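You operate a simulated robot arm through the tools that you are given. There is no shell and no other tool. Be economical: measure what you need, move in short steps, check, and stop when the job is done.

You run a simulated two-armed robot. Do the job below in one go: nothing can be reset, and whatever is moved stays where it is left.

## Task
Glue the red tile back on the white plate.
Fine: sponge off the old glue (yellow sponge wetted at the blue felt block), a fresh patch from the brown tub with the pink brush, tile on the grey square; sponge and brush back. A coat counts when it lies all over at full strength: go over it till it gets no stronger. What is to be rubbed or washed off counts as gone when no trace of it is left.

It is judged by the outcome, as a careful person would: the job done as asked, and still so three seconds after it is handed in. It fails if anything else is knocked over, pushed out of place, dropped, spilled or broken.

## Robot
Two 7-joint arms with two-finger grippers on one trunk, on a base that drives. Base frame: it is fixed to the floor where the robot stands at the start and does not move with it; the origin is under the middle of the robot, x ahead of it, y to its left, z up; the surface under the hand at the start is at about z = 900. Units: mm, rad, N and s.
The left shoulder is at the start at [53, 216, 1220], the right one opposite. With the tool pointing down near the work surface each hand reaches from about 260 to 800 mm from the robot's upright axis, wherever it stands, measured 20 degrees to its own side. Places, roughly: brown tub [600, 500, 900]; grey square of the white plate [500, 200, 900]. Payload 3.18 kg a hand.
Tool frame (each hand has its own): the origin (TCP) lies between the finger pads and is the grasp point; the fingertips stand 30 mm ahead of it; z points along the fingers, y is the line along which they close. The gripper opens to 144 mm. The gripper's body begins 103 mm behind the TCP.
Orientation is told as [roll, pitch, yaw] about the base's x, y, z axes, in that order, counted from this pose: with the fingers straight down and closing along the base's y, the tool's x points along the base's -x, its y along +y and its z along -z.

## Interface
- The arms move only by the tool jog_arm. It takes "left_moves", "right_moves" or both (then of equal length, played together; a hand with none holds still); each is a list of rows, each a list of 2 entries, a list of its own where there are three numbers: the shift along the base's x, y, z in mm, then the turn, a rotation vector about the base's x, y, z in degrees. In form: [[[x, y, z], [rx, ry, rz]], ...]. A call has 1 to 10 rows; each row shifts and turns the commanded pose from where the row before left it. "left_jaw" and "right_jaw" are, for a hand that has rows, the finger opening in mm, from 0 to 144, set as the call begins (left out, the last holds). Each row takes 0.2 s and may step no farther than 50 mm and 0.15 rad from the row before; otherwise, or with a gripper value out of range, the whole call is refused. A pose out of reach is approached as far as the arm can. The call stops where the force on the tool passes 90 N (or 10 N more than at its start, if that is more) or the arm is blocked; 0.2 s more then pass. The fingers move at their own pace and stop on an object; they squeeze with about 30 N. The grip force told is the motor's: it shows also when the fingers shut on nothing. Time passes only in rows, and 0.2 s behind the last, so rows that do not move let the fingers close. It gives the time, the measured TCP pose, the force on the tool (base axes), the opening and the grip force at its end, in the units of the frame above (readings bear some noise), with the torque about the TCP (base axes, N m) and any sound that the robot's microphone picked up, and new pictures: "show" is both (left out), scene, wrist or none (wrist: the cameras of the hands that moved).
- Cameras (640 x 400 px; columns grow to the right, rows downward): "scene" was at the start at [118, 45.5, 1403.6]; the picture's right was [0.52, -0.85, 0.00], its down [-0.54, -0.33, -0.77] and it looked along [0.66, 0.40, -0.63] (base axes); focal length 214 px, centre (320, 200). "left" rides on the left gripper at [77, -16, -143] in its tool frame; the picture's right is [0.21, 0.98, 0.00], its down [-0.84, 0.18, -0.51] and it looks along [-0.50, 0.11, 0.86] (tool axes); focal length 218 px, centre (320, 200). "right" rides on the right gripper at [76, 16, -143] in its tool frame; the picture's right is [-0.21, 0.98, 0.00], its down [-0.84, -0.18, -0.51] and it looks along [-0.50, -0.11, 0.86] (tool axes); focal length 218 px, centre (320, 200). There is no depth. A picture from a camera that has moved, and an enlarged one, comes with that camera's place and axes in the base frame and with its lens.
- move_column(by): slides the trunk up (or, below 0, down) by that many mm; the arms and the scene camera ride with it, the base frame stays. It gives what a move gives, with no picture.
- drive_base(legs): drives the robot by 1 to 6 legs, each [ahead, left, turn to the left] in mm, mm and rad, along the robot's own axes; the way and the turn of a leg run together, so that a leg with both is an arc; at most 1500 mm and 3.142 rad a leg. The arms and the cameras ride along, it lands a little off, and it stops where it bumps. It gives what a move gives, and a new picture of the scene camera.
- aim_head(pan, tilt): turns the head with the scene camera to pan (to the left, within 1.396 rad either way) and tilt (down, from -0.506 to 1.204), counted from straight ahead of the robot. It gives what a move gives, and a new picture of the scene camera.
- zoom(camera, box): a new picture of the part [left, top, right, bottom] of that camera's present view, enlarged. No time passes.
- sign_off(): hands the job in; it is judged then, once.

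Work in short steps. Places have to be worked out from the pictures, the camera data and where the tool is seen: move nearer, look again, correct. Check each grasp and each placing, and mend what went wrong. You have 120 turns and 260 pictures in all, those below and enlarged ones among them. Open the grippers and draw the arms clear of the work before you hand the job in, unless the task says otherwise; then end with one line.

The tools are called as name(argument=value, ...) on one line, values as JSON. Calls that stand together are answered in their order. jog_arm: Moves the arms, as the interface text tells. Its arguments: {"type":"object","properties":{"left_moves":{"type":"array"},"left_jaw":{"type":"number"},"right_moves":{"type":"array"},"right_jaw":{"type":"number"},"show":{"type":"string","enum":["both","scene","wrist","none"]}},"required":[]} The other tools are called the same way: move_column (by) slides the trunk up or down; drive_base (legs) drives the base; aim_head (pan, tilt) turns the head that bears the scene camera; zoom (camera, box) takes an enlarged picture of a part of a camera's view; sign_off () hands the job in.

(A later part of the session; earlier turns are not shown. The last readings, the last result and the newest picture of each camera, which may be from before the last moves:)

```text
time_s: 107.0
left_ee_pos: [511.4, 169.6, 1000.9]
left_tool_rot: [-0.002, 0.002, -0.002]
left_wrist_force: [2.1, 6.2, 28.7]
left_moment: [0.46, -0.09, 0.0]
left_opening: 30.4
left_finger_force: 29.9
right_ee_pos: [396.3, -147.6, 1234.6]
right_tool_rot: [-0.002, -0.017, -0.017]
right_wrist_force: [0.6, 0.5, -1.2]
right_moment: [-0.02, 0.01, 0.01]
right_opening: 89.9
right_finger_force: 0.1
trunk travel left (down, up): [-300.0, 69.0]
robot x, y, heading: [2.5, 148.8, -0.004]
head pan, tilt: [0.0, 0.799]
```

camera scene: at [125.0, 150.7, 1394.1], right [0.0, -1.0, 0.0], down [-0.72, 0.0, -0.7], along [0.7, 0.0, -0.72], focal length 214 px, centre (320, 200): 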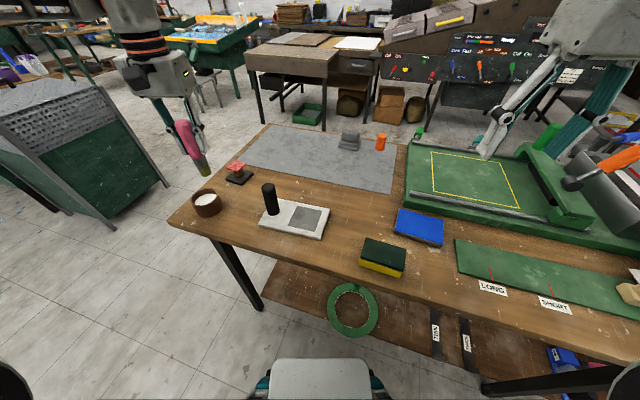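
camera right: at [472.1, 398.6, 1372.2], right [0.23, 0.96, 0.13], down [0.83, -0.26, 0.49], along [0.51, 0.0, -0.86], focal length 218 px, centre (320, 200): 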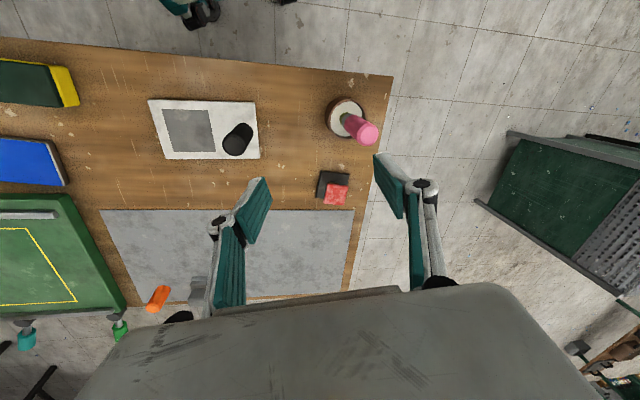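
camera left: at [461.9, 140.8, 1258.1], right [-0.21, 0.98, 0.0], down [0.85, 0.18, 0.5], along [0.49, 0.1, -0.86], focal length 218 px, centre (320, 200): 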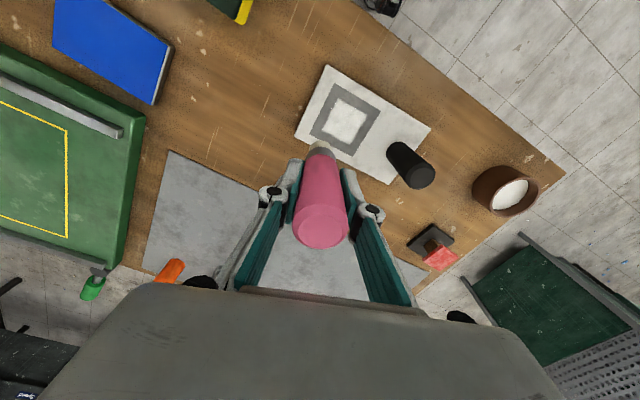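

Contact is firm now (28 N); I ease 0.8 mm and finish the pass, then lines the other way.

jog_arm(left_moves=[[[-9.5, 3, 0.8], [0, 0, 0]], [[6, 19.1, 0], [0, 0, 0]], [[6, 19.1, 0], [0, 0, 0]], [[-9.5, 3, 0], [0, 0, 0]], [[-6, -19.1, 0], [0, 0, 0]], [[-6, -19.1, 0], [0, 0, 0]], [[19, -6, 0], [0, 0, 0]], [[19, -6, 0], [0, 0, 0]], [[3, 9.5, 0], [0, 0, 0]], [[-19, 6, 0], [0, 0, 0]]], show="none")

jog_arm(left_moves=[[[-19, 6, 0], [0, 0, 0]], [[3, 9.5, 0], [0, 0, 0]], [[19, -6, 0], [0, 0, 0]], [[19, -6, 0], [0, 0, 0]], [[3, 9.5, 0], [0, 0, 0]], [[-19, 6, 0], [0, 0, 0]], [[-19, 6, 0], [0, 0, 0]], [[3, 9.5, 0], [0, 0, 0]], [[19, -6, 0], [0, 0, 0]], [[19, -6, 0], [0, 0, 0]]], show="none")

jog_arm(left_moves=[[[0, 0, 40], [0, 0, 0]], [[0, 0, 40], [0, 0, 0]], [[0, 0, 40], [0, 0, 0]], [[0, 0, 0], [0, 0, 0]]], show="none")

zoom(camera="scene", box=[260, 190, 340, 240])

```text
time_s: 109.2
left_ee_pos: [516.8, 178.6, 1002.0]
left_tool_rot: [-0.003, 0.002, -0.003]
left_wrist_force: [0.2, -0.4, -0.4]
left_moment: [0.01, 0.0, -0.03]
left_opening: 30.4
left_finger_force: 30.0
right_ee_pos: [397.9, -146.4, 1235.3]
right_tool_rot: [-0.004, -0.015, -0.019]
right_wrist_force: [0.7, -0.7, -0.4]
right_moment: [-0.04, -0.01, -0.02]
right_opening: 90.0
right_finger_force: 0.1
trunk travel left (down, up): [-300.0, 69.0]
robot x, y, heading: [1.3, 147.7, -0.004]
head pan, tilt: [0.0, 0.799]
```

```text
time_s: 111.4
left_ee_pos: [544.9, 201.0, 1002.0]
left_tool_rot: [-0.003, 0.006, -0.001]
left_wrist_force: [0.1, 0.1, -0.8]
left_moment: [0.03, -0.01, -0.01]
left_opening: 30.7
left_finger_force: 29.7
right_ee_pos: [398.2, -148.0, 1235.0]
right_tool_rot: [-0.004, -0.015, -0.02]
right_wrist_force: [-0.8, 0.9, -0.1]
right_moment: [-0.01, 0.03, 0.0]
right_opening: 90.1
right_finger_force: 0.0
trunk travel left (down, up): [-300.0, 69.0]
robot x, y, heading: [0.7, 152.3, -0.004]
head pan, tilt: [0.0, 0.799]
```

```text
time_s: 112.4
left_ee_pos: [545.8, 203.5, 1123.2]
left_tool_rot: [-0.001, 0.006, -0.003]
left_wrist_force: [0.0, 0.9, -0.6]
left_moment: [-0.03, -0.02, 0.01]
left_opening: 30.5
left_finger_force: 30.0
right_ee_pos: [398.2, -146.8, 1234.8]
right_tool_rot: [-0.002, -0.015, -0.02]
right_wrist_force: [0.6, 0.5, -0.2]
right_moment: [-0.01, 0.0, 0.03]
right_opening: 90.2
right_finger_force: 0.1
trunk travel left (down, up): [-300.0, 69.0]
robot x, y, heading: [-2.7, 153.2, -0.009]
head pan, tilt: [0.0, 0.799]
```

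```text
8.00 times, centred on (300, 215) of scene
camera zoom: at [126.2, 151.6, 1393.9], right [0.0, -1.0, 0.0], down [-0.72, 0.0, -0.7], along [0.7, 0.0, -0.72], focal length 1716 px, centre (480, 80)
```

zoom: 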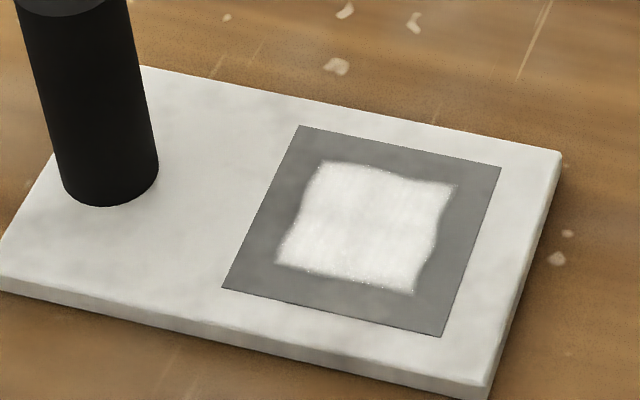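

I enlarge the patch to compare for strength.

zoom(camera="scene", box=[290, 206, 322, 230])

```text
16.00 times, centred on (306, 218) of scene
camera zoom: at [126.2, 151.6, 1393.9], right [0.0, -1.0, 0.0], down [-0.72, 0.0, -0.7], along [0.7, 0.0, -0.72], focal length 3432 px, centre (544, -88)
```

zoom: 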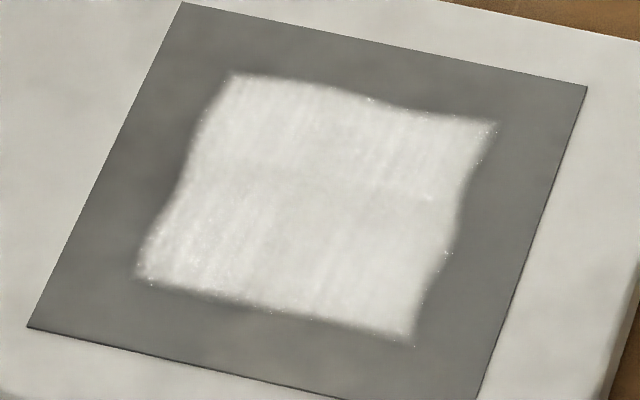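

Looks nearly full; I make one more full pass with verified contact and compare. First I find contact again.

jog_arm(left_moves=[[[0, 0, -45], [0, 0, 0]], [[0, 0, -45], [0, 0, 0]], [[0, 0, -30], [0, 0, 0]], [[0, 0, -0.6], [0, 0, 0]], [[0, 0, 0], [0, 0, 0]]], show="none")

jog_arm(left_moves=[[[0, 0, -0.6], [0, 0, 0]], [[0, 0, 0], [0, 0, 0]]], show="none")

```text
time_s: 113.6
left_ee_pos: [543.8, 202.5, 1002.4]
left_tool_rot: [-0.001, 0.004, -0.001]
left_wrist_force: [-0.5, 0.7, -0.4]
left_moment: [0.02, 0.02, 0.03]
left_opening: 30.4
left_finger_force: 29.9
right_ee_pos: [397.4, -147.2, 1234.0]
right_tool_rot: [-0.005, -0.014, -0.021]
right_wrist_force: [0.2, -0.1, 0.1]
right_moment: [0.01, 0.0, -0.01]
right_opening: 90.1
right_finger_force: 0.1
trunk travel left (down, up): [-300.0, 69.0]
robot x, y, heading: [3.7, 152.7, -0.006]
head pan, tilt: [0.0, 0.799]
```

```text
time_s: 114.2
left_ee_pos: [545.0, 202.1, 1001.4]
left_tool_rot: [-0.002, 0.003, -0.001]
left_wrist_force: [-0.7, 0.4, -1.4]
left_moment: [0.0, 0.02, 0.0]
left_opening: 30.2
left_finger_force: 29.8
right_ee_pos: [398.1, -147.6, 1233.6]
right_tool_rot: [-0.004, -0.014, -0.02]
right_wrist_force: [0.2, -0.4, 0.6]
right_moment: [-0.04, -0.01, -0.01]
right_opening: 89.9
right_finger_force: 0.1
trunk travel left (down, up): [-300.0, 69.0]
robot x, y, heading: [-3.8, 149.5, -0.005]
head pan, tilt: [0.0, 0.799]
```

jog_arm(left_moves=[[[0, 0, -0.8], [0, 0, 0]], [[0, 0, 0], [0, 0, 0]]], show="none")

jog_arm(left_moves=[[[0, 0, -0.6], [0, 0, 0]], [[0, 0, 0], [0, 0, 0]]], show="none")

```text
time_s: 114.8
left_ee_pos: [544.9, 202.6, 1001.4]
left_tool_rot: [-0.001, 0.002, -0.002]
left_wrist_force: [0.1, 1.2, 4.2]
left_moment: [0.03, 0.04, 0.02]
left_opening: 30.3
left_finger_force: 29.6
right_ee_pos: [397.2, -147.0, 1234.7]
right_tool_rot: [-0.003, -0.013, -0.018]
right_wrist_force: [0.1, -0.8, -0.3]
right_moment: [-0.01, 0.01, 0.03]
right_opening: 90.0
right_finger_force: 0.1
trunk travel left (down, up): [-300.0, 69.0]
robot x, y, heading: [-2.0, 148.3, -0.006]
head pan, tilt: [0.0, 0.799]
```

```text
time_s: 115.4
left_ee_pos: [545.8, 202.1, 1000.9]
left_tool_rot: [-0.001, 0.002, -0.003]
left_wrist_force: [0.1, 2.5, 12.5]
left_moment: [0.14, 0.09, -0.03]
left_opening: 30.3
left_finger_force: 29.6
right_ee_pos: [396.1, -147.5, 1234.7]
right_tool_rot: [-0.004, -0.015, -0.019]
right_wrist_force: [0.4, -0.9, -0.1]
right_moment: [0.05, 0.01, -0.02]
right_opening: 90.1
right_finger_force: 0.2
trunk travel left (down, up): [-300.0, 69.0]
robot x, y, heading: [4.5, 147.4, -0.007]
head pan, tilt: [0.0, 0.799]
```

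12 N contact. Full serpentine pass now.

jog_arm(left_moves=[[[-6.5, -20, 0], [0, 0, 0]], [[-6, -19.1, 0], [0, 0, 0]], [[-9.5, 3, 0], [0, 0, 0]], [[6, 19.1, 0], [0, 0, 0]], [[6.5, 20, 0], [0, 0, 0]], [[-9.5, 3, 0], [0, 0, 0]], [[-6.5, -20, 0], [0, 0, 0]], [[-6, -19.1, 0], [0, 0, 0]]], show="none")

jog_arm(left_moves=[[[-9.5, 3, 0], [0, 0, 0]], [[6.5, 20, 0], [0, 0, 0]], [[6, 19.1, 0], [0, 0, 0]], [[-9.5, 3, 0], [0, 0, 0]], [[-6.5, -20, 0], [0, 0, 0]], [[-6, -19.1, 0], [0, 0, 0]], [[-4, 1, 0], [0, 0, 0]], [[6.5, 20, 0], [0, 0, 0]], [[6, 19.1, 0], [0, 0, 0]]], show="none")

jog_arm(left_moves=[[[0, 0, 40], [0, 0, 0]], [[0, 0, 40], [0, 0, 0]], [[20, -15, 40], [0, 0, 0]], [[0, 0, 0], [0, 0, 0]]], show="none")

zoom(camera="scene", box=[290, 206, 322, 230])

```text
time_s: 117.2
left_ee_pos: [512.6, 168.3, 1000.4]
left_tool_rot: [-0.001, 0.005, -0.001]
left_wrist_force: [0.9, 3.5, 15.2]
left_moment: [0.19, -0.04, -0.02]
left_opening: 30.2
left_finger_force: 29.9
right_ee_pos: [396.0, -146.3, 1233.3]
right_tool_rot: [-0.003, -0.016, -0.019]
right_wrist_force: [0.1, 0.4, 0.4]
right_moment: [-0.01, 0.02, 0.0]
right_opening: 90.3
right_finger_force: 0.0
trunk travel left (down, up): [-300.0, 69.0]
robot x, y, heading: [1.8, 151.9, -0.007]
head pan, tilt: [0.0, 0.799]
```

```text
time_s: 119.2
left_ee_pos: [501.7, 215.0, 1000.2]
left_tool_rot: [-0.001, 0.005, -0.004]
left_wrist_force: [-2.2, -2.2, 19.3]
left_moment: [-0.22, 0.26, 0.02]
left_opening: 30.4
left_finger_force: 29.5
right_ee_pos: [396.9, -147.4, 1234.5]
right_tool_rot: [-0.002, -0.016, -0.02]
right_wrist_force: [0.4, 0.7, -0.6]
right_moment: [0.02, 0.01, -0.02]
right_opening: 90.0
right_finger_force: 0.0
trunk travel left (down, up): [-300.0, 69.0]
robot x, y, heading: [-3.3, 151.1, -0.005]
head pan, tilt: [0.0, 0.799]
```

```text
time_s: 120.2
left_ee_pos: [524.4, 200.5, 1117.7]
left_tool_rot: [-0.002, 0.007, -0.002]
left_wrist_force: [-0.1, 0.7, -1.3]
left_moment: [-0.02, 0.01, 0.01]
left_opening: 30.1
left_finger_force: 29.8
right_ee_pos: [398.2, -147.4, 1234.9]
right_tool_rot: [-0.004, -0.014, -0.019]
right_wrist_force: [0.2, 0.5, 0.6]
right_moment: [-0.04, 0.01, 0.02]
right_opening: 90.0
right_finger_force: 0.0
trunk travel left (down, up): [-300.0, 69.0]
robot x, y, heading: [2.2, 152.4, -0.001]
head pan, tilt: [0.0, 0.799]
```

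```text
16.00 times, centred on (306, 218) of scene
camera zoom: at [125.4, 152.3, 1394.0], right [0.0, -1.0, 0.0], down [-0.72, 0.0, -0.7], along [0.7, 0.0, -0.72], focal length 3432 px, centre (544, -88)
```

zoom: 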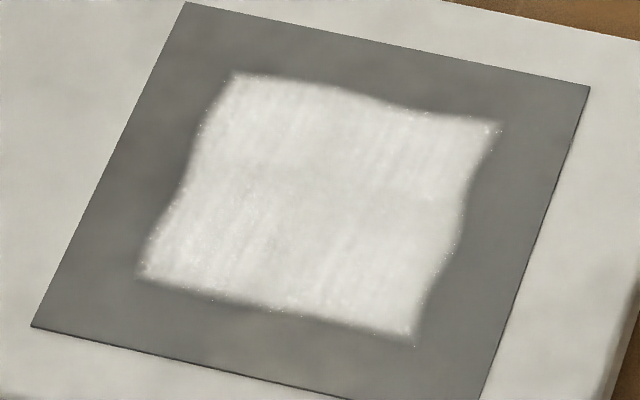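

No stronger than before. I check the bristles to be sure the brush was still loaded.

zoom(camera="scene", box=[265, 150, 329, 200])

```text
8.00 times, centred on (297, 175) of scene
camera zoom: at [125.4, 152.3, 1394.0], right [0.0, -1.0, 0.0], down [-0.72, 0.0, -0.7], along [0.7, 0.0, -0.72], focal length 1716 px, centre (504, 400)
```

zoom: 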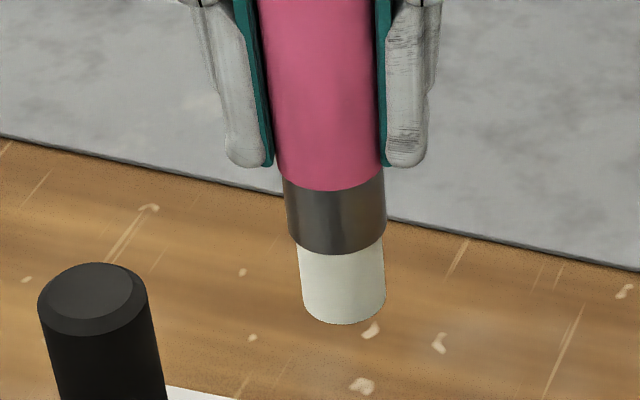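

Still loaded, so the coat is at full strength. I carry the brush back to the tub.

jog_arm(left_moves=[[[-20, 0, 25], [0, 0, 0]], [[-15, 42, 0], [0, 0, 0]], [[0, 42, 0], [0, 0, 0]], [[15, 42, 0], [0, 0, 4]], [[20, 42, 0], [0, 0, 4]], [[20, 42, 0], [0, 0, 4]], [[16, 42, 0], [0, 0, 4]], [[10, 36, 0], [0, 0, 0]], [[0, 0, 0], [0, 0, 0]]], show="wrist")

```text
time_s: 122.2
left_ee_pos: [567.5, 487.7, 1147.1]
left_tool_rot: [0.0, 0.002, 0.278]
left_wrist_force: [0.1, -1.1, -0.8]
left_moment: [-0.01, 0.02, 0.03]
left_opening: 30.6
left_finger_force: 30.5
right_ee_pos: [397.0, -148.2, 1234.1]
right_tool_rot: [-0.003, -0.014, -0.019]
right_wrist_force: [0.1, -0.2, -0.1]
right_moment: [0.03, 0.01, -0.02]
right_opening: 90.0
right_finger_force: 0.0
trunk travel left (down, up): [-300.0, 69.0]
robot x, y, heading: [-2.5, 152.8, -0.005]
head pan, tilt: [0.0, 0.799]
camera left: at [499.6, 451.9, 1289.7], right [-0.47, 0.88, 0.0], down [0.76, 0.4, 0.5], along [0.45, 0.24, -0.86], focal length 218 px, centre (320, 200)
```

left: 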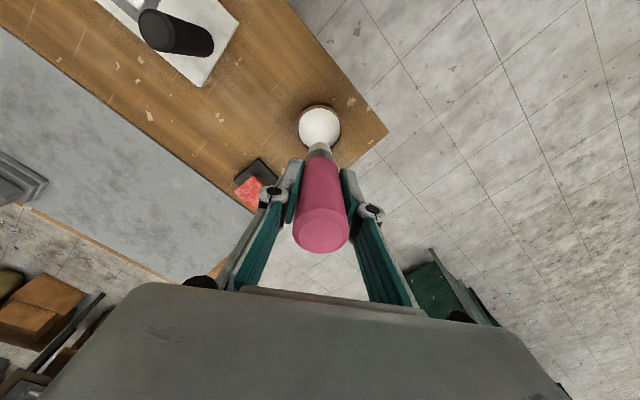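

I lower it into the tub until it stands on the glue surface (expected TCP ≈1020).

jog_arm(left_moves=[[[0, 0, -45], [0, 0, 0]], [[0, 0, -45], [0, 0, 0]], [[0, 0, -30], [0, 0, 0]], [[0, 0, -3], [0, 0, 0]], [[0, 0, 0], [0, 0, 0]]], show="none")

jog_arm(left_moves=[[[0, 0, -1.5], [0, 0, 0]], [[0, 0, 0], [0, 0, 0]]], show="none")

jog_arm(left_moves=[[[0, 0, -1.3], [0, 0, 0]], [[0, 0, 0], [0, 0, 0]]], show="none")

```text
time_s: 123.4
left_ee_pos: [567.6, 488.5, 1021.7]
left_tool_rot: [0.0, 0.005, 0.277]
left_wrist_force: [1.0, 1.3, -0.6]
left_moment: [0.01, 0.0, 0.02]
left_opening: 30.4
left_finger_force: 30.7
right_ee_pos: [397.8, -146.5, 1234.4]
right_tool_rot: [-0.003, -0.015, -0.019]
right_wrist_force: [1.8, -0.1, -0.3]
right_moment: [0.02, 0.01, 0.04]
right_opening: 89.9
right_finger_force: 0.0
trunk travel left (down, up): [-300.0, 69.0]
robot x, y, heading: [2.4, 149.7, -0.003]
head pan, tilt: [0.0, 0.799]
```

```text
time_s: 124.0
left_ee_pos: [568.5, 487.5, 1019.7]
left_tool_rot: [-0.002, 0.004, 0.278]
left_wrist_force: [0.1, -0.1, -1.1]
left_moment: [0.02, 0.02, 0.0]
left_opening: 30.3
left_finger_force: 29.6
right_ee_pos: [397.9, -146.8, 1233.6]
right_tool_rot: [-0.005, -0.015, -0.02]
right_wrist_force: [0.5, -0.6, 0.6]
right_moment: [0.03, 0.0, -0.01]
right_opening: 90.2
right_finger_force: 0.1
trunk travel left (down, up): [-300.0, 69.0]
robot x, y, heading: [2.9, 150.8, -0.006]
head pan, tilt: [0.0, 0.799]
```

```text
time_s: 124.6
left_ee_pos: [570.1, 489.1, 1019.2]
left_tool_rot: [-0.004, 0.004, 0.279]
left_wrist_force: [0.7, 0.6, -0.5]
left_moment: [-0.01, 0.02, -0.04]
left_opening: 30.5
left_finger_force: 30.1
right_ee_pos: [396.8, -146.9, 1234.3]
right_tool_rot: [-0.004, -0.014, -0.019]
right_wrist_force: [0.1, 0.1, 0.0]
right_moment: [0.0, 0.0, 0.02]
right_opening: 89.8
right_finger_force: 0.0
trunk travel left (down, up): [-300.0, 69.0]
robot x, y, heading: [-0.3, 151.2, -0.005]
head pan, tilt: [0.0, 0.799]
```

jog_arm(left_moves=[[[0, 0, -1], [0, 0, 0]], [[0, 0, 0], [0, 0, 0]]], show="none")

jog_arm(left_moves=[[[0, 0, -0.8], [0, 0, 0]], [[0, 0, 0], [0, 0, 0]]], show="none")

```text
time_s: 125.2
left_ee_pos: [570.1, 487.7, 1019.2]
left_tool_rot: [-0.001, 0.004, 0.277]
left_wrist_force: [0.2, 0.6, 1.5]
left_moment: [0.07, 0.0, -0.02]
left_opening: 30.2
left_finger_force: 30.1
right_ee_pos: [396.6, -146.9, 1234.5]
right_tool_rot: [-0.005, -0.015, -0.019]
right_wrist_force: [0.0, 1.0, -0.3]
right_moment: [0.03, 0.02, 0.02]
right_opening: 89.9
right_finger_force: 0.0
trunk travel left (down, up): [-300.0, 69.0]
robot x, y, heading: [1.8, 151.2, -0.005]
head pan, tilt: [0.0, 0.799]
```

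```text
time_s: 125.8
left_ee_pos: [569.4, 486.6, 1018.2]
left_tool_rot: [-0.001, 0.001, 0.279]
left_wrist_force: [1.2, 2.6, 9.0]
left_moment: [0.28, -0.04, 0.0]
left_opening: 30.6
left_finger_force: 30.1
right_ee_pos: [397.1, -147.3, 1234.3]
right_tool_rot: [-0.002, -0.015, -0.02]
right_wrist_force: [-0.4, -0.2, -0.3]
right_moment: [-0.01, -0.01, 0.0]
right_opening: 89.9
right_finger_force: 0.1
trunk travel left (down, up): [-300.0, 69.0]
robot x, y, heading: [-1.6, 152.5, -0.007]
head pan, tilt: [0.0, 0.799]
```

It stands on the bottom. I ease, open the jaw in two steps, and rise.

jog_arm(left_moves=[[[0, 0, 0.6], [0, 0, 0]], [[0, 0, 0], [0, 0, 0]]], left_jaw=40, show="none")

jog_arm(left_moves=[[[0, 0, 0], [0, 0, 0]], [[0, 0, 0], [0, 0, 0]]], left_jaw=90, show="wrist")

jog_arm(left_moves=[[[0, 0, 40], [0, 0, 0]], [[0, 0, 45], [0, 0, 0]], [[0, 0, 45], [0, 0, 0]], [[0, 0, 0], [0, 0, 0]]], show="none")

zoom(camera="scene", box=[150, 130, 278, 230])

```text
time_s: 126.4
left_ee_pos: [569.3, 488.0, 1017.3]
left_tool_rot: [-0.001, 0.006, 0.277]
left_wrist_force: [0.0, 0.8, -0.1]
left_moment: [0.03, 0.0, 0.02]
left_opening: 40.2
left_finger_force: 0.1
right_ee_pos: [396.9, -146.3, 1233.7]
right_tool_rot: [-0.004, -0.014, -0.02]
right_wrist_force: [0.2, 0.4, -0.3]
right_moment: [-0.02, 0.0, 0.04]
right_opening: 89.8
right_finger_force: 0.0
trunk travel left (down, up): [-300.0, 69.0]
robot x, y, heading: [-2.4, 154.1, -0.005]
head pan, tilt: [0.0, 0.799]
```

```text
time_s: 127.0
left_ee_pos: [569.8, 487.9, 1018.8]
left_tool_rot: [-0.002, 0.004, 0.277]
left_wrist_force: [-0.8, -0.3, 0.8]
left_moment: [0.0, 0.0, 0.0]
left_opening: 90.0
left_finger_force: 0.1
right_ee_pos: [397.3, -147.5, 1234.1]
right_tool_rot: [-0.005, -0.013, -0.021]
right_wrist_force: [-0.1, 0.2, -0.2]
right_moment: [0.01, -0.01, 0.0]
right_opening: 90.4
right_finger_force: 0.1
trunk travel left (down, up): [-300.0, 69.0]
robot x, y, heading: [0.0, 149.6, -0.003]
head pan, tilt: [0.0, 0.799]
camera left: at [499.9, 451.4, 1161.3], right [-0.47, 0.88, 0.0], down [0.76, 0.4, 0.5], along [0.45, 0.24, -0.86], focal length 218 px, centre (320, 200)
```

left: 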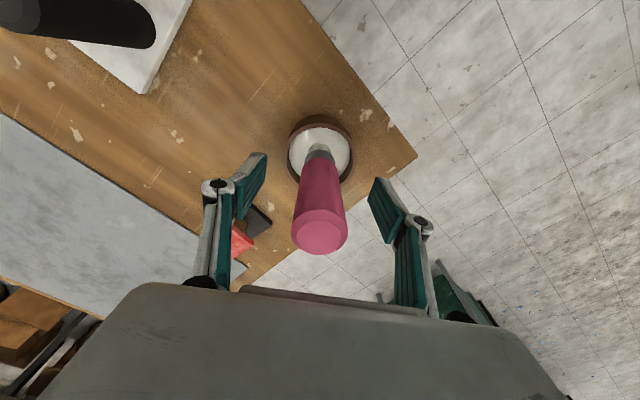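

```text
time_s: 128.0
left_ee_pos: [570.5, 486.9, 1146.4]
left_tool_rot: [-0.003, 0.005, 0.277]
left_wrist_force: [-0.5, 0.3, 0.2]
left_moment: [-0.03, -0.01, 0.01]
left_opening: 90.0
left_finger_force: 0.0
right_ee_pos: [397.8, -146.8, 1234.5]
right_tool_rot: [-0.004, -0.014, -0.019]
right_wrist_force: [-0.6, -0.2, 0.1]
right_moment: [-0.05, -0.02, -0.01]
right_opening: 89.9
right_finger_force: 0.0
trunk travel left (down, up): [-300.0, 69.0]
robot x, y, heading: [3.0, 151.5, -0.005]
head pan, tilt: [0.0, 0.799]
```

```text
4.00 times, centred on (214, 180) of scene
camera zoom: at [126.1, 152.0, 1393.9], right [0.0, -1.0, 0.0], down [-0.72, 0.0, -0.7], along [0.7, 0.0, -0.72], focal length 858 px, centre (744, 280)
```

zoom: 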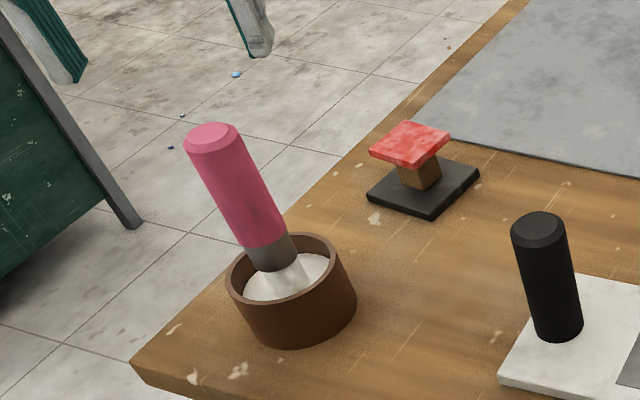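

Brush stands upright in the tub. Next the tile: I move the left hand above ≈(722,437), turning to yaw ≈70° to match its edges.

jog_arm(left_moves=[[[21, -7, 0], [0, 0, 8]], [[21, -7, 0], [0, 0, 8]], [[21, -7, 0], [0, 0, 8]], [[21, -7, 0], [0, 0, 8]], [[21, -7, 0], [0, 0, 8]], [[21, -7, 0], [0, 0, 8]], [[21, -7, 0], [0, 0, 7]], [[0, 0, 0], [0, 0, 0]]], left_jaw=80)

zoom(camera="left", box=[230, 100, 410, 215])

```text
time_s: 129.8
left_ee_pos: [715.2, 440.3, 1146.5]
left_tool_rot: [-0.003, 0.006, 1.239]
left_wrist_force: [-0.2, -0.3, -0.1]
left_moment: [-0.05, 0.0, 0.0]
left_opening: 80.2
left_finger_force: 0.2
right_ee_pos: [396.5, -145.6, 1234.5]
right_tool_rot: [-0.006, -0.016, -0.019]
right_wrist_force: [0.7, 0.8, -0.4]
right_moment: [-0.02, 0.01, 0.01]
right_opening: 90.0
right_finger_force: 0.0
trunk travel left (down, up): [-300.0, 69.0]
robot x, y, heading: [2.1, 151.7, 0.001]
head pan, tilt: [0.0, 0.799]
camera scene: at [124.9, 152.2, 1394.2], right [0.0, -1.0, 0.0], down [-0.72, 0.0, -0.7], along [0.7, 0.0, -0.72], focal length 214 px, centre (320, 200)
camera left: at [706.3, 363.0, 1289.9], right [-0.99, 0.12, 0.0], down [0.1, 0.86, 0.5], along [0.06, 0.5, -0.86], focal length 218 px, centre (320, 200)
```

scene: 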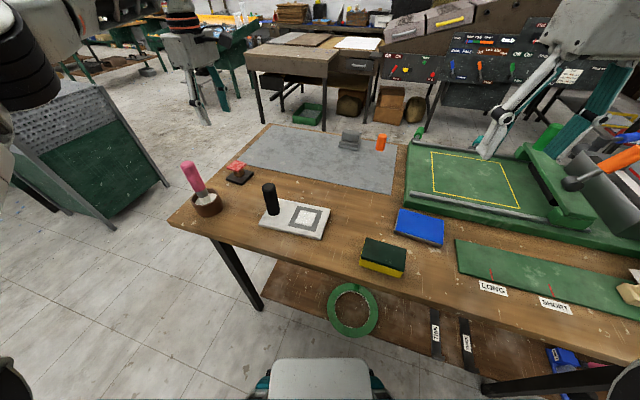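
left: 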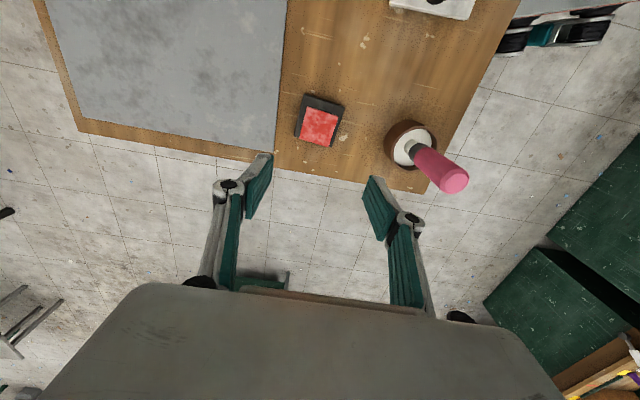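

```text
3.48 times, centred on (320, 158) of left
camera zoom: at [706.3, 363.0, 1289.9], right [-0.99, 0.12, 0.0], down [0.1, 0.86, 0.5], along [0.06, 0.5, -0.86], focal length 759 px, centre (320, 348)
```

zoom: 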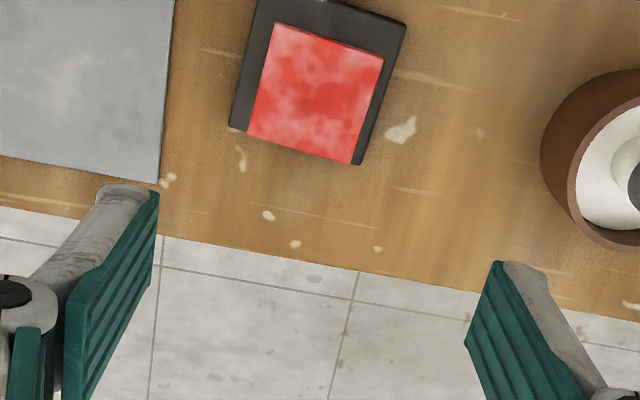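

Tile centre (717,434), edges call for yaw ≈68°. I align and descend to z≈1000 to verify.

jog_arm(left_moves=[[[2, -6, -45], [0, 0, -3]], [[0, 0, -50], [0, 0, 0]], [[0, 0, -50], [0, 0, 0]], [[0, 0, 0], [0, 0, 0]]], show="wrist")

zoom(camera="left", box=[230, 100, 410, 215])

zoom(camera="scene", box=[190, 130, 286, 190])

```text
time_s: 130.8
left_ee_pos: [717.0, 433.7, 1003.4]
left_tool_rot: [-0.001, 0.002, 1.184]
left_wrist_force: [0.6, 0.2, 0.2]
left_moment: [0.04, -0.01, 0.01]
left_opening: 80.1
left_finger_force: 0.1
right_ee_pos: [395.7, -147.3, 1234.2]
right_tool_rot: [-0.004, -0.016, -0.019]
right_wrist_force: [-0.1, -0.5, 0.5]
right_moment: [0.01, -0.01, -0.02]
right_opening: 90.2
right_finger_force: 0.1
trunk travel left (down, up): [-300.0, 69.0]
robot x, y, heading: [-5.5, 149.7, 0.002]
head pan, tilt: [0.0, 0.799]
camera left: at [703.7, 357.3, 1146.0], right [-0.98, 0.17, 0.0], down [0.15, 0.85, 0.5], along [0.09, 0.5, -0.86], focal length 218 px, centre (320, 200)
```

left: 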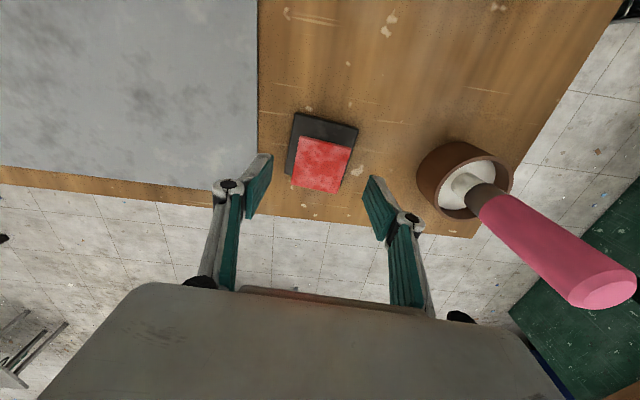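

```text
3.48 times, centred on (320, 158) of left
camera zoom: at [703.7, 357.3, 1146.0], right [-0.98, 0.17, 0.0], down [0.15, 0.85, 0.5], along [0.09, 0.5, -0.86], focal length 759 px, centre (320, 348)
```

zoom: 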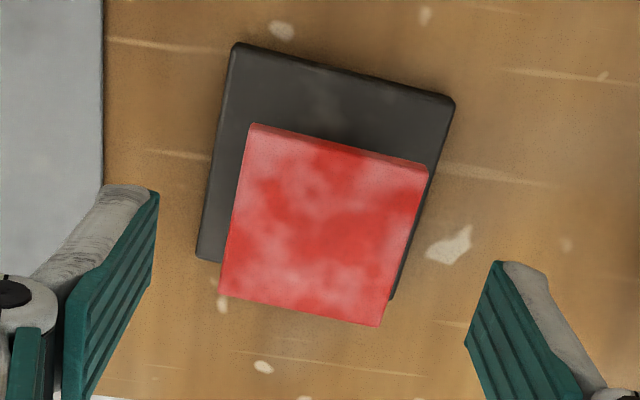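

```text
6.67 times, centred on (238, 160) of scene
camera zoom: at [124.8, 151.2, 1394.2], right [0.0, -1.0, 0.0], down [-0.72, 0.0, -0.7], along [0.7, 0.0, -0.72], focal length 1430 px, centre (867, 467)
```

zoom: 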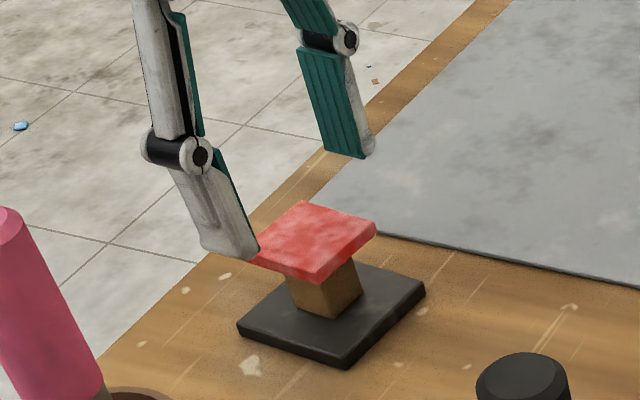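

Tile centre confirmed at (717.7,434.8), top z=950. I lower to TCP 972 and grip its sides.

jog_arm(left_moves=[[[0.5, 1, -20], [0, 0, -0.7]], [[0, 0, -11.5], [0, 0, 0]], [[0, 0, 0], [0, 0, 0]]], show="none")

zoom(camera="scene", box=[190, 130, 286, 190])

```text
time_s: 131.6
left_ee_pos: [716.5, 434.7, 970.5]
left_tool_rot: [-0.001, 0.005, 1.173]
left_wrist_force: [0.1, -0.4, 0.5]
left_moment: [-0.02, 0.03, -0.01]
left_opening: 79.9
left_finger_force: 0.0
right_ee_pos: [397.0, -147.5, 1233.4]
right_tool_rot: [-0.003, -0.013, -0.019]
right_wrist_force: [0.6, 0.6, -0.5]
right_moment: [-0.02, 0.03, 0.05]
right_opening: 90.4
right_finger_force: 0.1
trunk travel left (down, up): [-300.0, 69.0]
robot x, y, heading: [0.6, 147.0, 0.001]
head pan, tilt: [0.0, 0.799]
```

```text
6.67 times, centred on (238, 160) of scene
camera zoom: at [125.5, 151.4, 1394.1], right [0.0, -1.0, 0.0], down [-0.72, 0.0, -0.7], along [0.7, 0.0, -0.72], focal length 1430 px, centre (867, 467)
```

zoom: 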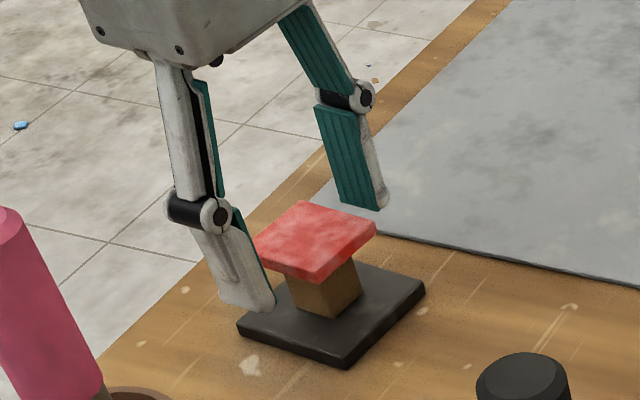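

Fingers straddle the tile at the proper height. I close.

jog_arm(left_moves=[[[1, 0, 0], [0, 0, 0]], [[0, 0, 0], [0, 0, 0]], [[0, 0, 0], [0, 0, 0]]], left_jaw=20, show="none")

zoom(camera="scene", box=[190, 130, 286, 190])

```text
time_s: 132.4
left_ee_pos: [717.9, 434.4, 972.0]
left_tool_rot: [-0.002, 0.004, 1.172]
left_wrist_force: [-0.2, 0.3, -0.3]
left_moment: [0.01, 0.0, -0.01]
left_opening: 46.5
left_finger_force: 30.1
right_ee_pos: [397.4, -147.0, 1234.4]
right_tool_rot: [-0.003, -0.014, -0.019]
right_wrist_force: [-0.4, 0.0, 0.6]
right_moment: [-0.01, 0.0, 0.0]
right_opening: 89.9
right_finger_force: 0.0
trunk travel left (down, up): [-300.0, 69.0]
robot x, y, heading: [0.3, 150.5, 0.0]
head pan, tilt: [0.0, 0.799]
```

```text
6.67 times, centred on (238, 160) of scene
camera zoom: at [125.6, 151.4, 1394.0], right [0.0, -1.0, 0.0], down [-0.72, 0.0, -0.7], along [0.7, 0.0, -0.72], focal length 1430 px, centre (867, 467)
```

zoom: 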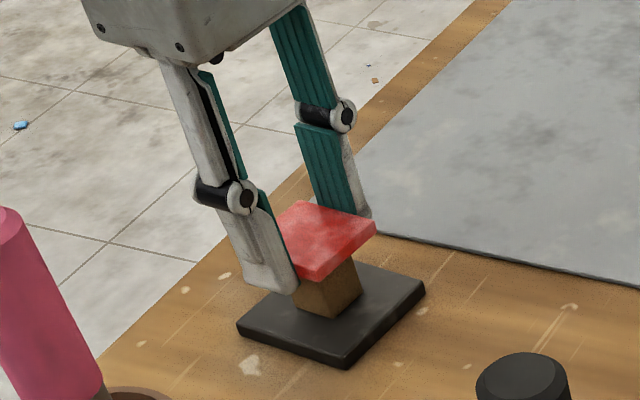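

Gripped (46.5 mm), but the fingertips seem slightly below the tile's underside. I re-grip 4 mm higher so the tips cannot touch the glue.

jog_arm(left_moves=[[[0, 0, 0], [0, 0, 0]], [[0, 0, 4], [0, 0, 0]], [[0, 0, 0], [0, 0, 0]]], left_jaw=60, show="none")

jog_arm(left_moves=[[[0, 0, 0], [0, 0, 0]], [[0, 0, 0], [0, 0, 0]], [[0, 0, 0], [0, 0, 0]]], left_jaw=20, show="none")

jog_arm(left_moves=[[[0, 0, 15], [0, 0, 0]], [[0, 0, 35], [0, 0, 0]], [[0, 0, 45], [0, 0, 0]], [[0, 0, 0], [0, 0, 0]]], show="wrist")

zoom(camera="scene", box=[190, 110, 286, 180])

```text
time_s: 133.2
left_ee_pos: [718.5, 434.7, 974.6]
left_tool_rot: [-0.001, 0.004, 1.172]
left_wrist_force: [0.2, -0.4, 0.2]
left_moment: [0.0, 0.01, -0.03]
left_opening: 60.1
left_finger_force: 0.1
right_ee_pos: [399.3, -146.9, 1233.8]
right_tool_rot: [-0.004, -0.015, -0.019]
right_wrist_force: [-0.6, 0.3, -0.6]
right_moment: [0.01, 0.03, -0.01]
right_opening: 90.1
right_finger_force: 0.2
trunk travel left (down, up): [-300.0, 69.0]
robot x, y, heading: [-0.6, 149.9, -0.0]
head pan, tilt: [0.0, 0.799]
```

```text
time_s: 134.0
left_ee_pos: [718.0, 434.5, 975.9]
left_tool_rot: [-0.001, 0.003, 1.172]
left_wrist_force: [-0.1, 0.0, -0.4]
left_moment: [-0.02, 0.0, -0.01]
left_opening: 47.0
left_finger_force: 29.5
right_ee_pos: [396.2, -146.7, 1234.7]
right_tool_rot: [-0.004, -0.013, -0.02]
right_wrist_force: [0.6, -0.6, -0.3]
right_moment: [0.0, 0.0, 0.0]
right_opening: 90.1
right_finger_force: 0.2
trunk travel left (down, up): [-300.0, 69.0]
robot x, y, heading: [0.1, 151.2, -0.003]
head pan, tilt: [0.0, 0.799]
```

```text
time_s: 135.0
left_ee_pos: [720.0, 434.6, 1072.2]
left_tool_rot: [-0.001, 0.006, 1.172]
left_wrist_force: [0.0, -0.1, 0.0]
left_moment: [-0.02, 0.0, -0.02]
left_opening: 46.9
left_finger_force: 29.8
right_ee_pos: [398.1, -146.4, 1235.5]
right_tool_rot: [-0.003, -0.014, -0.019]
right_wrist_force: [0.1, 0.6, -0.5]
right_moment: [-0.01, 0.02, -0.01]
right_opening: 89.9
right_finger_force: 0.0
trunk travel left (down, up): [-300.0, 69.0]
robot x, y, heading: [-0.5, 151.6, -0.007]
head pan, tilt: [0.0, 0.799]
camera left: at [705.0, 357.8, 1214.7], right [-0.98, 0.19, 0.0], down [0.16, 0.85, 0.5], along [0.09, 0.49, -0.86], focal length 218 px, centre (320, 200)
```

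left: 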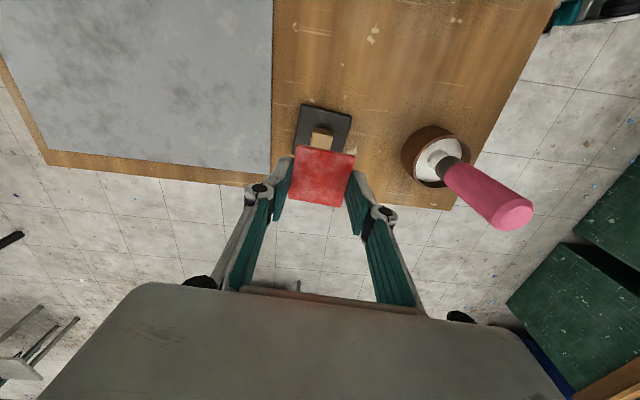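

```text
5.71 times, centred on (238, 145) of scene
camera zoom: at [126.2, 151.9, 1393.9], right [0.0, -1.0, 0.0], down [-0.72, 0.0, -0.7], along [0.7, 0.0, -0.72], focal length 1226 px, centre (789, 514)
```

zoom: 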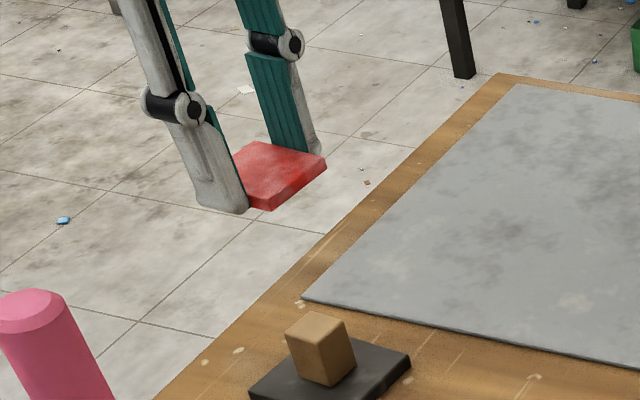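

Tile is held cleanly. I raise and carry it to above the square centre (520,193), turning +5.5° to align with the plate.

jog_arm(left_moves=[[[0, 0, 40], [0, 0, 0]], [[-28.6, -34.5, 20], [0, 0, 1]], [[-28.6, -34.5, 0], [0, 0, 1]], [[-28.6, -34.5, 0], [0, 0, 1]], [[-28.6, -34.5, 0], [0, 0, 1]], [[-28.6, -34.5, 0], [0, 0, 1]], [[-28.6, -34.5, -20], [0, 0, 0.5]], [[-28, -34.5, -40], [0, 0, 0]], [[0, 0, -40], [0, 0, 0]], [[0, 0, 0], [0, 0, 0]]], show="wrist")

zoom(camera="scene", box=[250, 170, 346, 240])

```text
refused: row 8 steps farther than a row can; nothing moved
```

```text
5.71 times, centred on (298, 205) of scene
camera zoom: at [126.2, 151.9, 1393.9], right [0.0, -1.0, 0.0], down [-0.72, 0.0, -0.7], along [0.7, 0.0, -0.72], focal length 1226 px, centre (446, 171)
```

zoom: 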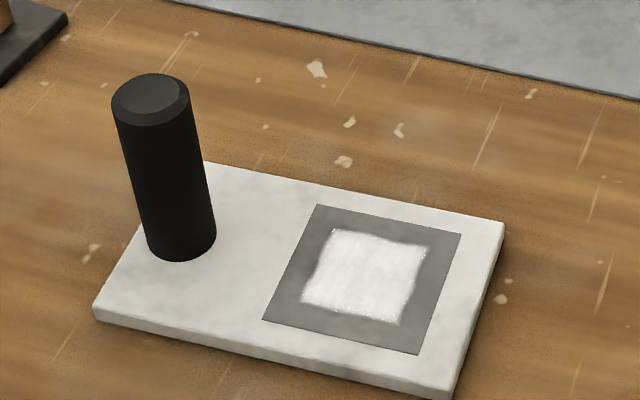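

One row was too long; I resend it with smaller steps.

jog_arm(left_moves=[[[0, 0, 40], [0, 0, 0]], [[-28.6, -34.5, 20], [0, 0, 1]], [[-28.6, -34.5, 0], [0, 0, 1]], [[-28.6, -34.5, 0], [0, 0, 1]], [[-28.6, -34.5, 0], [0, 0, 1]], [[-28.6, -34.5, 0], [0, 0, 1]], [[-28.6, -34.5, 0], [0, 0, 0.5]], [[-28, -34.5, 0], [0, 0, 0]], [[0, 0, -45], [0, 0, 0]], [[0, 0, -45], [0, 0, 0]]], show="wrist")

zoom(camera="scene", box=[250, 170, 346, 240])

```text
time_s: 137.2
left_ee_pos: [521.2, 190.9, 1040.0]
left_tool_rot: [-0.001, 0.002, 1.269]
left_wrist_force: [0.5, -0.5, -0.3]
left_moment: [0.02, -0.02, -0.03]
left_opening: 47.2
left_finger_force: 30.9
right_ee_pos: [397.8, -147.5, 1233.1]
right_tool_rot: [-0.002, -0.015, -0.022]
right_wrist_force: [0.5, -0.3, 0.5]
right_moment: [0.01, -0.02, 0.01]
right_opening: 90.0
right_finger_force: 0.0
trunk travel left (down, up): [-300.0, 69.0]
robot x, y, heading: [1.0, 148.0, -0.001]
head pan, tilt: [0.0, 0.799]
camera left: at [514.3, 111.9, 1184.0], right [-1.0, 0.09, 0.0], down [0.08, 0.86, 0.5], along [0.05, 0.5, -0.86], focal length 218 px, centre (320, 200)
```

left: 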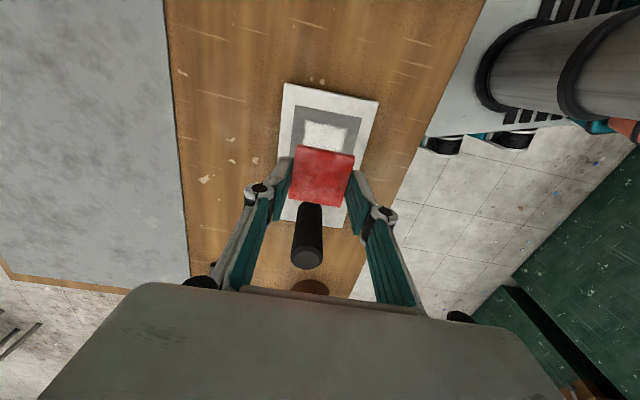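

```text
5.71 times, centred on (298, 205) of scene
camera zoom: at [125.8, 150.8, 1394.0], right [0.0, -1.0, 0.0], down [-0.72, 0.0, -0.7], along [0.7, 0.0, -0.72], focal length 1226 px, centre (446, 171)
```

zoom: 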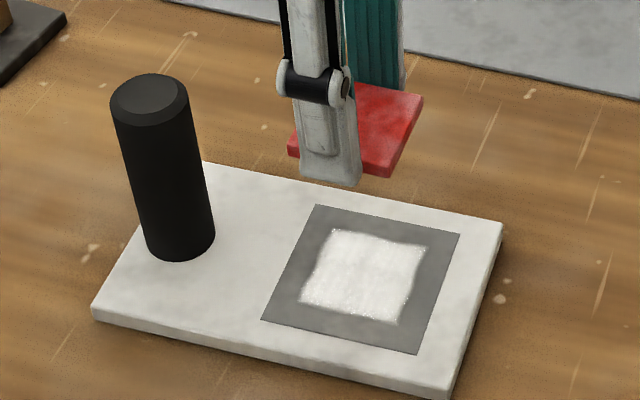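

Well aligned. I lower to about 8 mm above the square and check again.

jog_arm(left_moves=[[[-1, 1.5, -45], [0, 0, 0]], [[0, 0, -38], [0, 0, 0]], [[0, 0, 0], [0, 0, 0]]], show="wrist")

zoom(camera="scene", box=[250, 170, 346, 240])

zoom(camera="left", box=[250, 110, 400, 206])

```text
time_s: 138.0
left_ee_pos: [520.7, 193.9, 957.4]
left_tool_rot: [-0.003, 0.004, 1.268]
left_wrist_force: [-0.3, -0.1, -1.1]
left_moment: [-0.02, 0.01, 0.0]
left_opening: 47.1
left_finger_force: 29.5
right_ee_pos: [396.6, -146.4, 1234.9]
right_tool_rot: [-0.004, -0.013, -0.019]
right_wrist_force: [-0.2, 0.9, 0.0]
right_moment: [0.02, 0.02, -0.01]
right_opening: 90.1
right_finger_force: 0.1
trunk travel left (down, up): [-300.0, 69.0]
robot x, y, heading: [1.7, 150.4, -0.0]
head pan, tilt: [0.0, 0.799]
camera left: at [512.6, 117.1, 1100.5], right [-1.0, 0.09, 0.0], down [0.08, 0.86, 0.5], along [0.05, 0.5, -0.86], focal length 218 px, centre (320, 200)
```

left: 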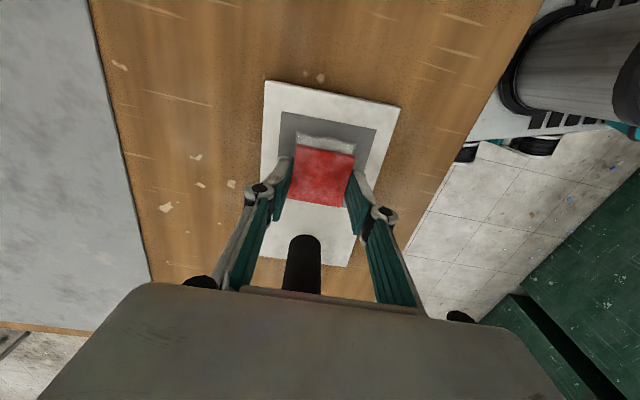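

```text
5.71 times, centred on (298, 205) of scene
camera zoom: at [125.5, 151.4, 1394.1], right [0.0, -1.0, 0.0], down [-0.72, 0.0, -0.7], along [0.7, 0.0, -0.72], focal length 1226 px, centre (446, 171)
```

zoom: 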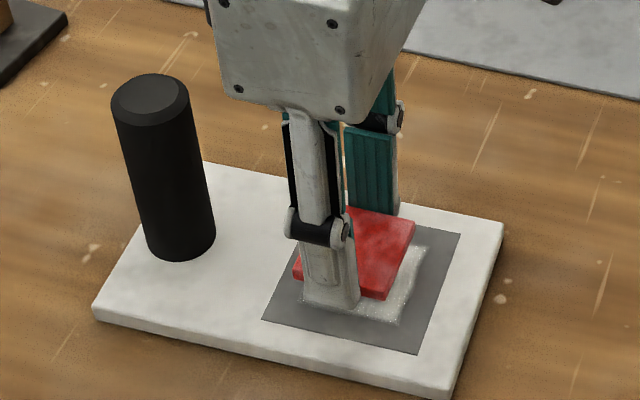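

```text
4.17 times, centred on (325, 158) of left
camera zoom: at [512.6, 117.1, 1100.5], right [-1.0, 0.09, 0.0], down [0.08, 0.86, 0.5], along [0.05, 0.5, -0.86], focal length 909 px, centre (299, 375)
```

zoom: 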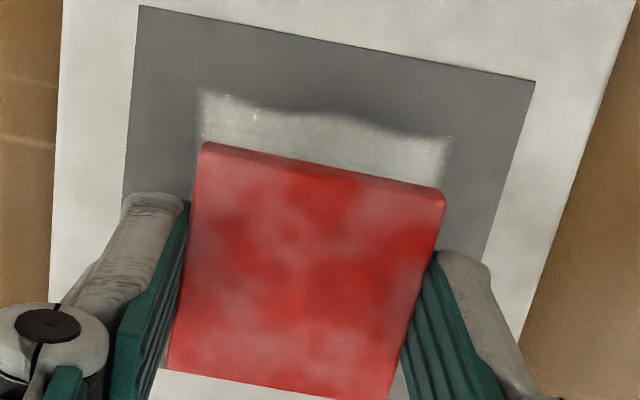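

Tile sits ≈2.5 mm too far toward the handle; I correct by -2.5 mm in y and lower to contact gently.

jog_arm(left_moves=[[[-0.5, -2.5, -4], [0, 0, 0]], [[0, 0, -3], [0, 0, 0]], [[0, 0, 0], [0, 0, 0]]], show="none")

jog_arm(left_moves=[[[0, 0, -1.3], [0, 0, 0]], [[0, 0, 0], [0, 0, 0]]], show="none")

jog_arm(left_moves=[[[0, 0, -1], [0, 0, 0]], [[0, 0, 0], [0, 0, 0]]], show="none")

```text
time_s: 138.8
left_ee_pos: [518.2, 190.9, 950.4]
left_tool_rot: [-0.001, 0.004, 1.268]
left_wrist_force: [1.1, 0.0, -0.4]
left_moment: [-0.02, 0.02, 0.04]
left_opening: 47.0
left_finger_force: 30.3
right_ee_pos: [397.6, -147.2, 1234.2]
right_tool_rot: [-0.002, -0.014, -0.02]
right_wrist_force: [0.3, 0.0, -0.3]
right_moment: [-0.03, 0.0, 0.0]
right_opening: 90.0
right_finger_force: 0.0
trunk travel left (down, up): [-300.0, 69.0]
robot x, y, heading: [-4.1, 150.9, -0.001]
head pan, tilt: [0.0, 0.799]
```

```text
time_s: 139.4
left_ee_pos: [519.7, 191.5, 949.2]
left_tool_rot: [-0.003, 0.004, 1.268]
left_wrist_force: [0.6, 0.0, -0.1]
left_moment: [0.0, -0.02, -0.01]
left_opening: 46.8
left_finger_force: 30.2
right_ee_pos: [398.3, -147.1, 1233.5]
right_tool_rot: [-0.004, -0.013, -0.02]
right_wrist_force: [0.0, -0.3, 0.0]
right_moment: [-0.01, 0.03, 0.03]
right_opening: 90.3
right_finger_force: 0.0
trunk travel left (down, up): [-300.0, 69.0]
robot x, y, heading: [-1.2, 150.7, -0.004]
head pan, tilt: [0.0, 0.799]
```

```text
time_s: 140.0
left_ee_pos: [517.6, 190.7, 948.7]
left_tool_rot: [-0.003, 0.003, 1.27]
left_wrist_force: [-0.3, -0.5, -0.5]
left_moment: [0.02, 0.01, -0.02]
left_opening: 47.1
left_finger_force: 30.4
right_ee_pos: [397.8, -147.0, 1234.3]
right_tool_rot: [-0.002, -0.015, -0.019]
right_wrist_force: [0.1, 0.2, 0.1]
right_moment: [-0.01, -0.01, 0.02]
right_opening: 90.1
right_finger_force: 0.0
trunk travel left (down, up): [-300.0, 69.0]
robot x, y, heading: [-3.2, 153.6, -0.005]
head pan, tilt: [0.0, 0.799]
```

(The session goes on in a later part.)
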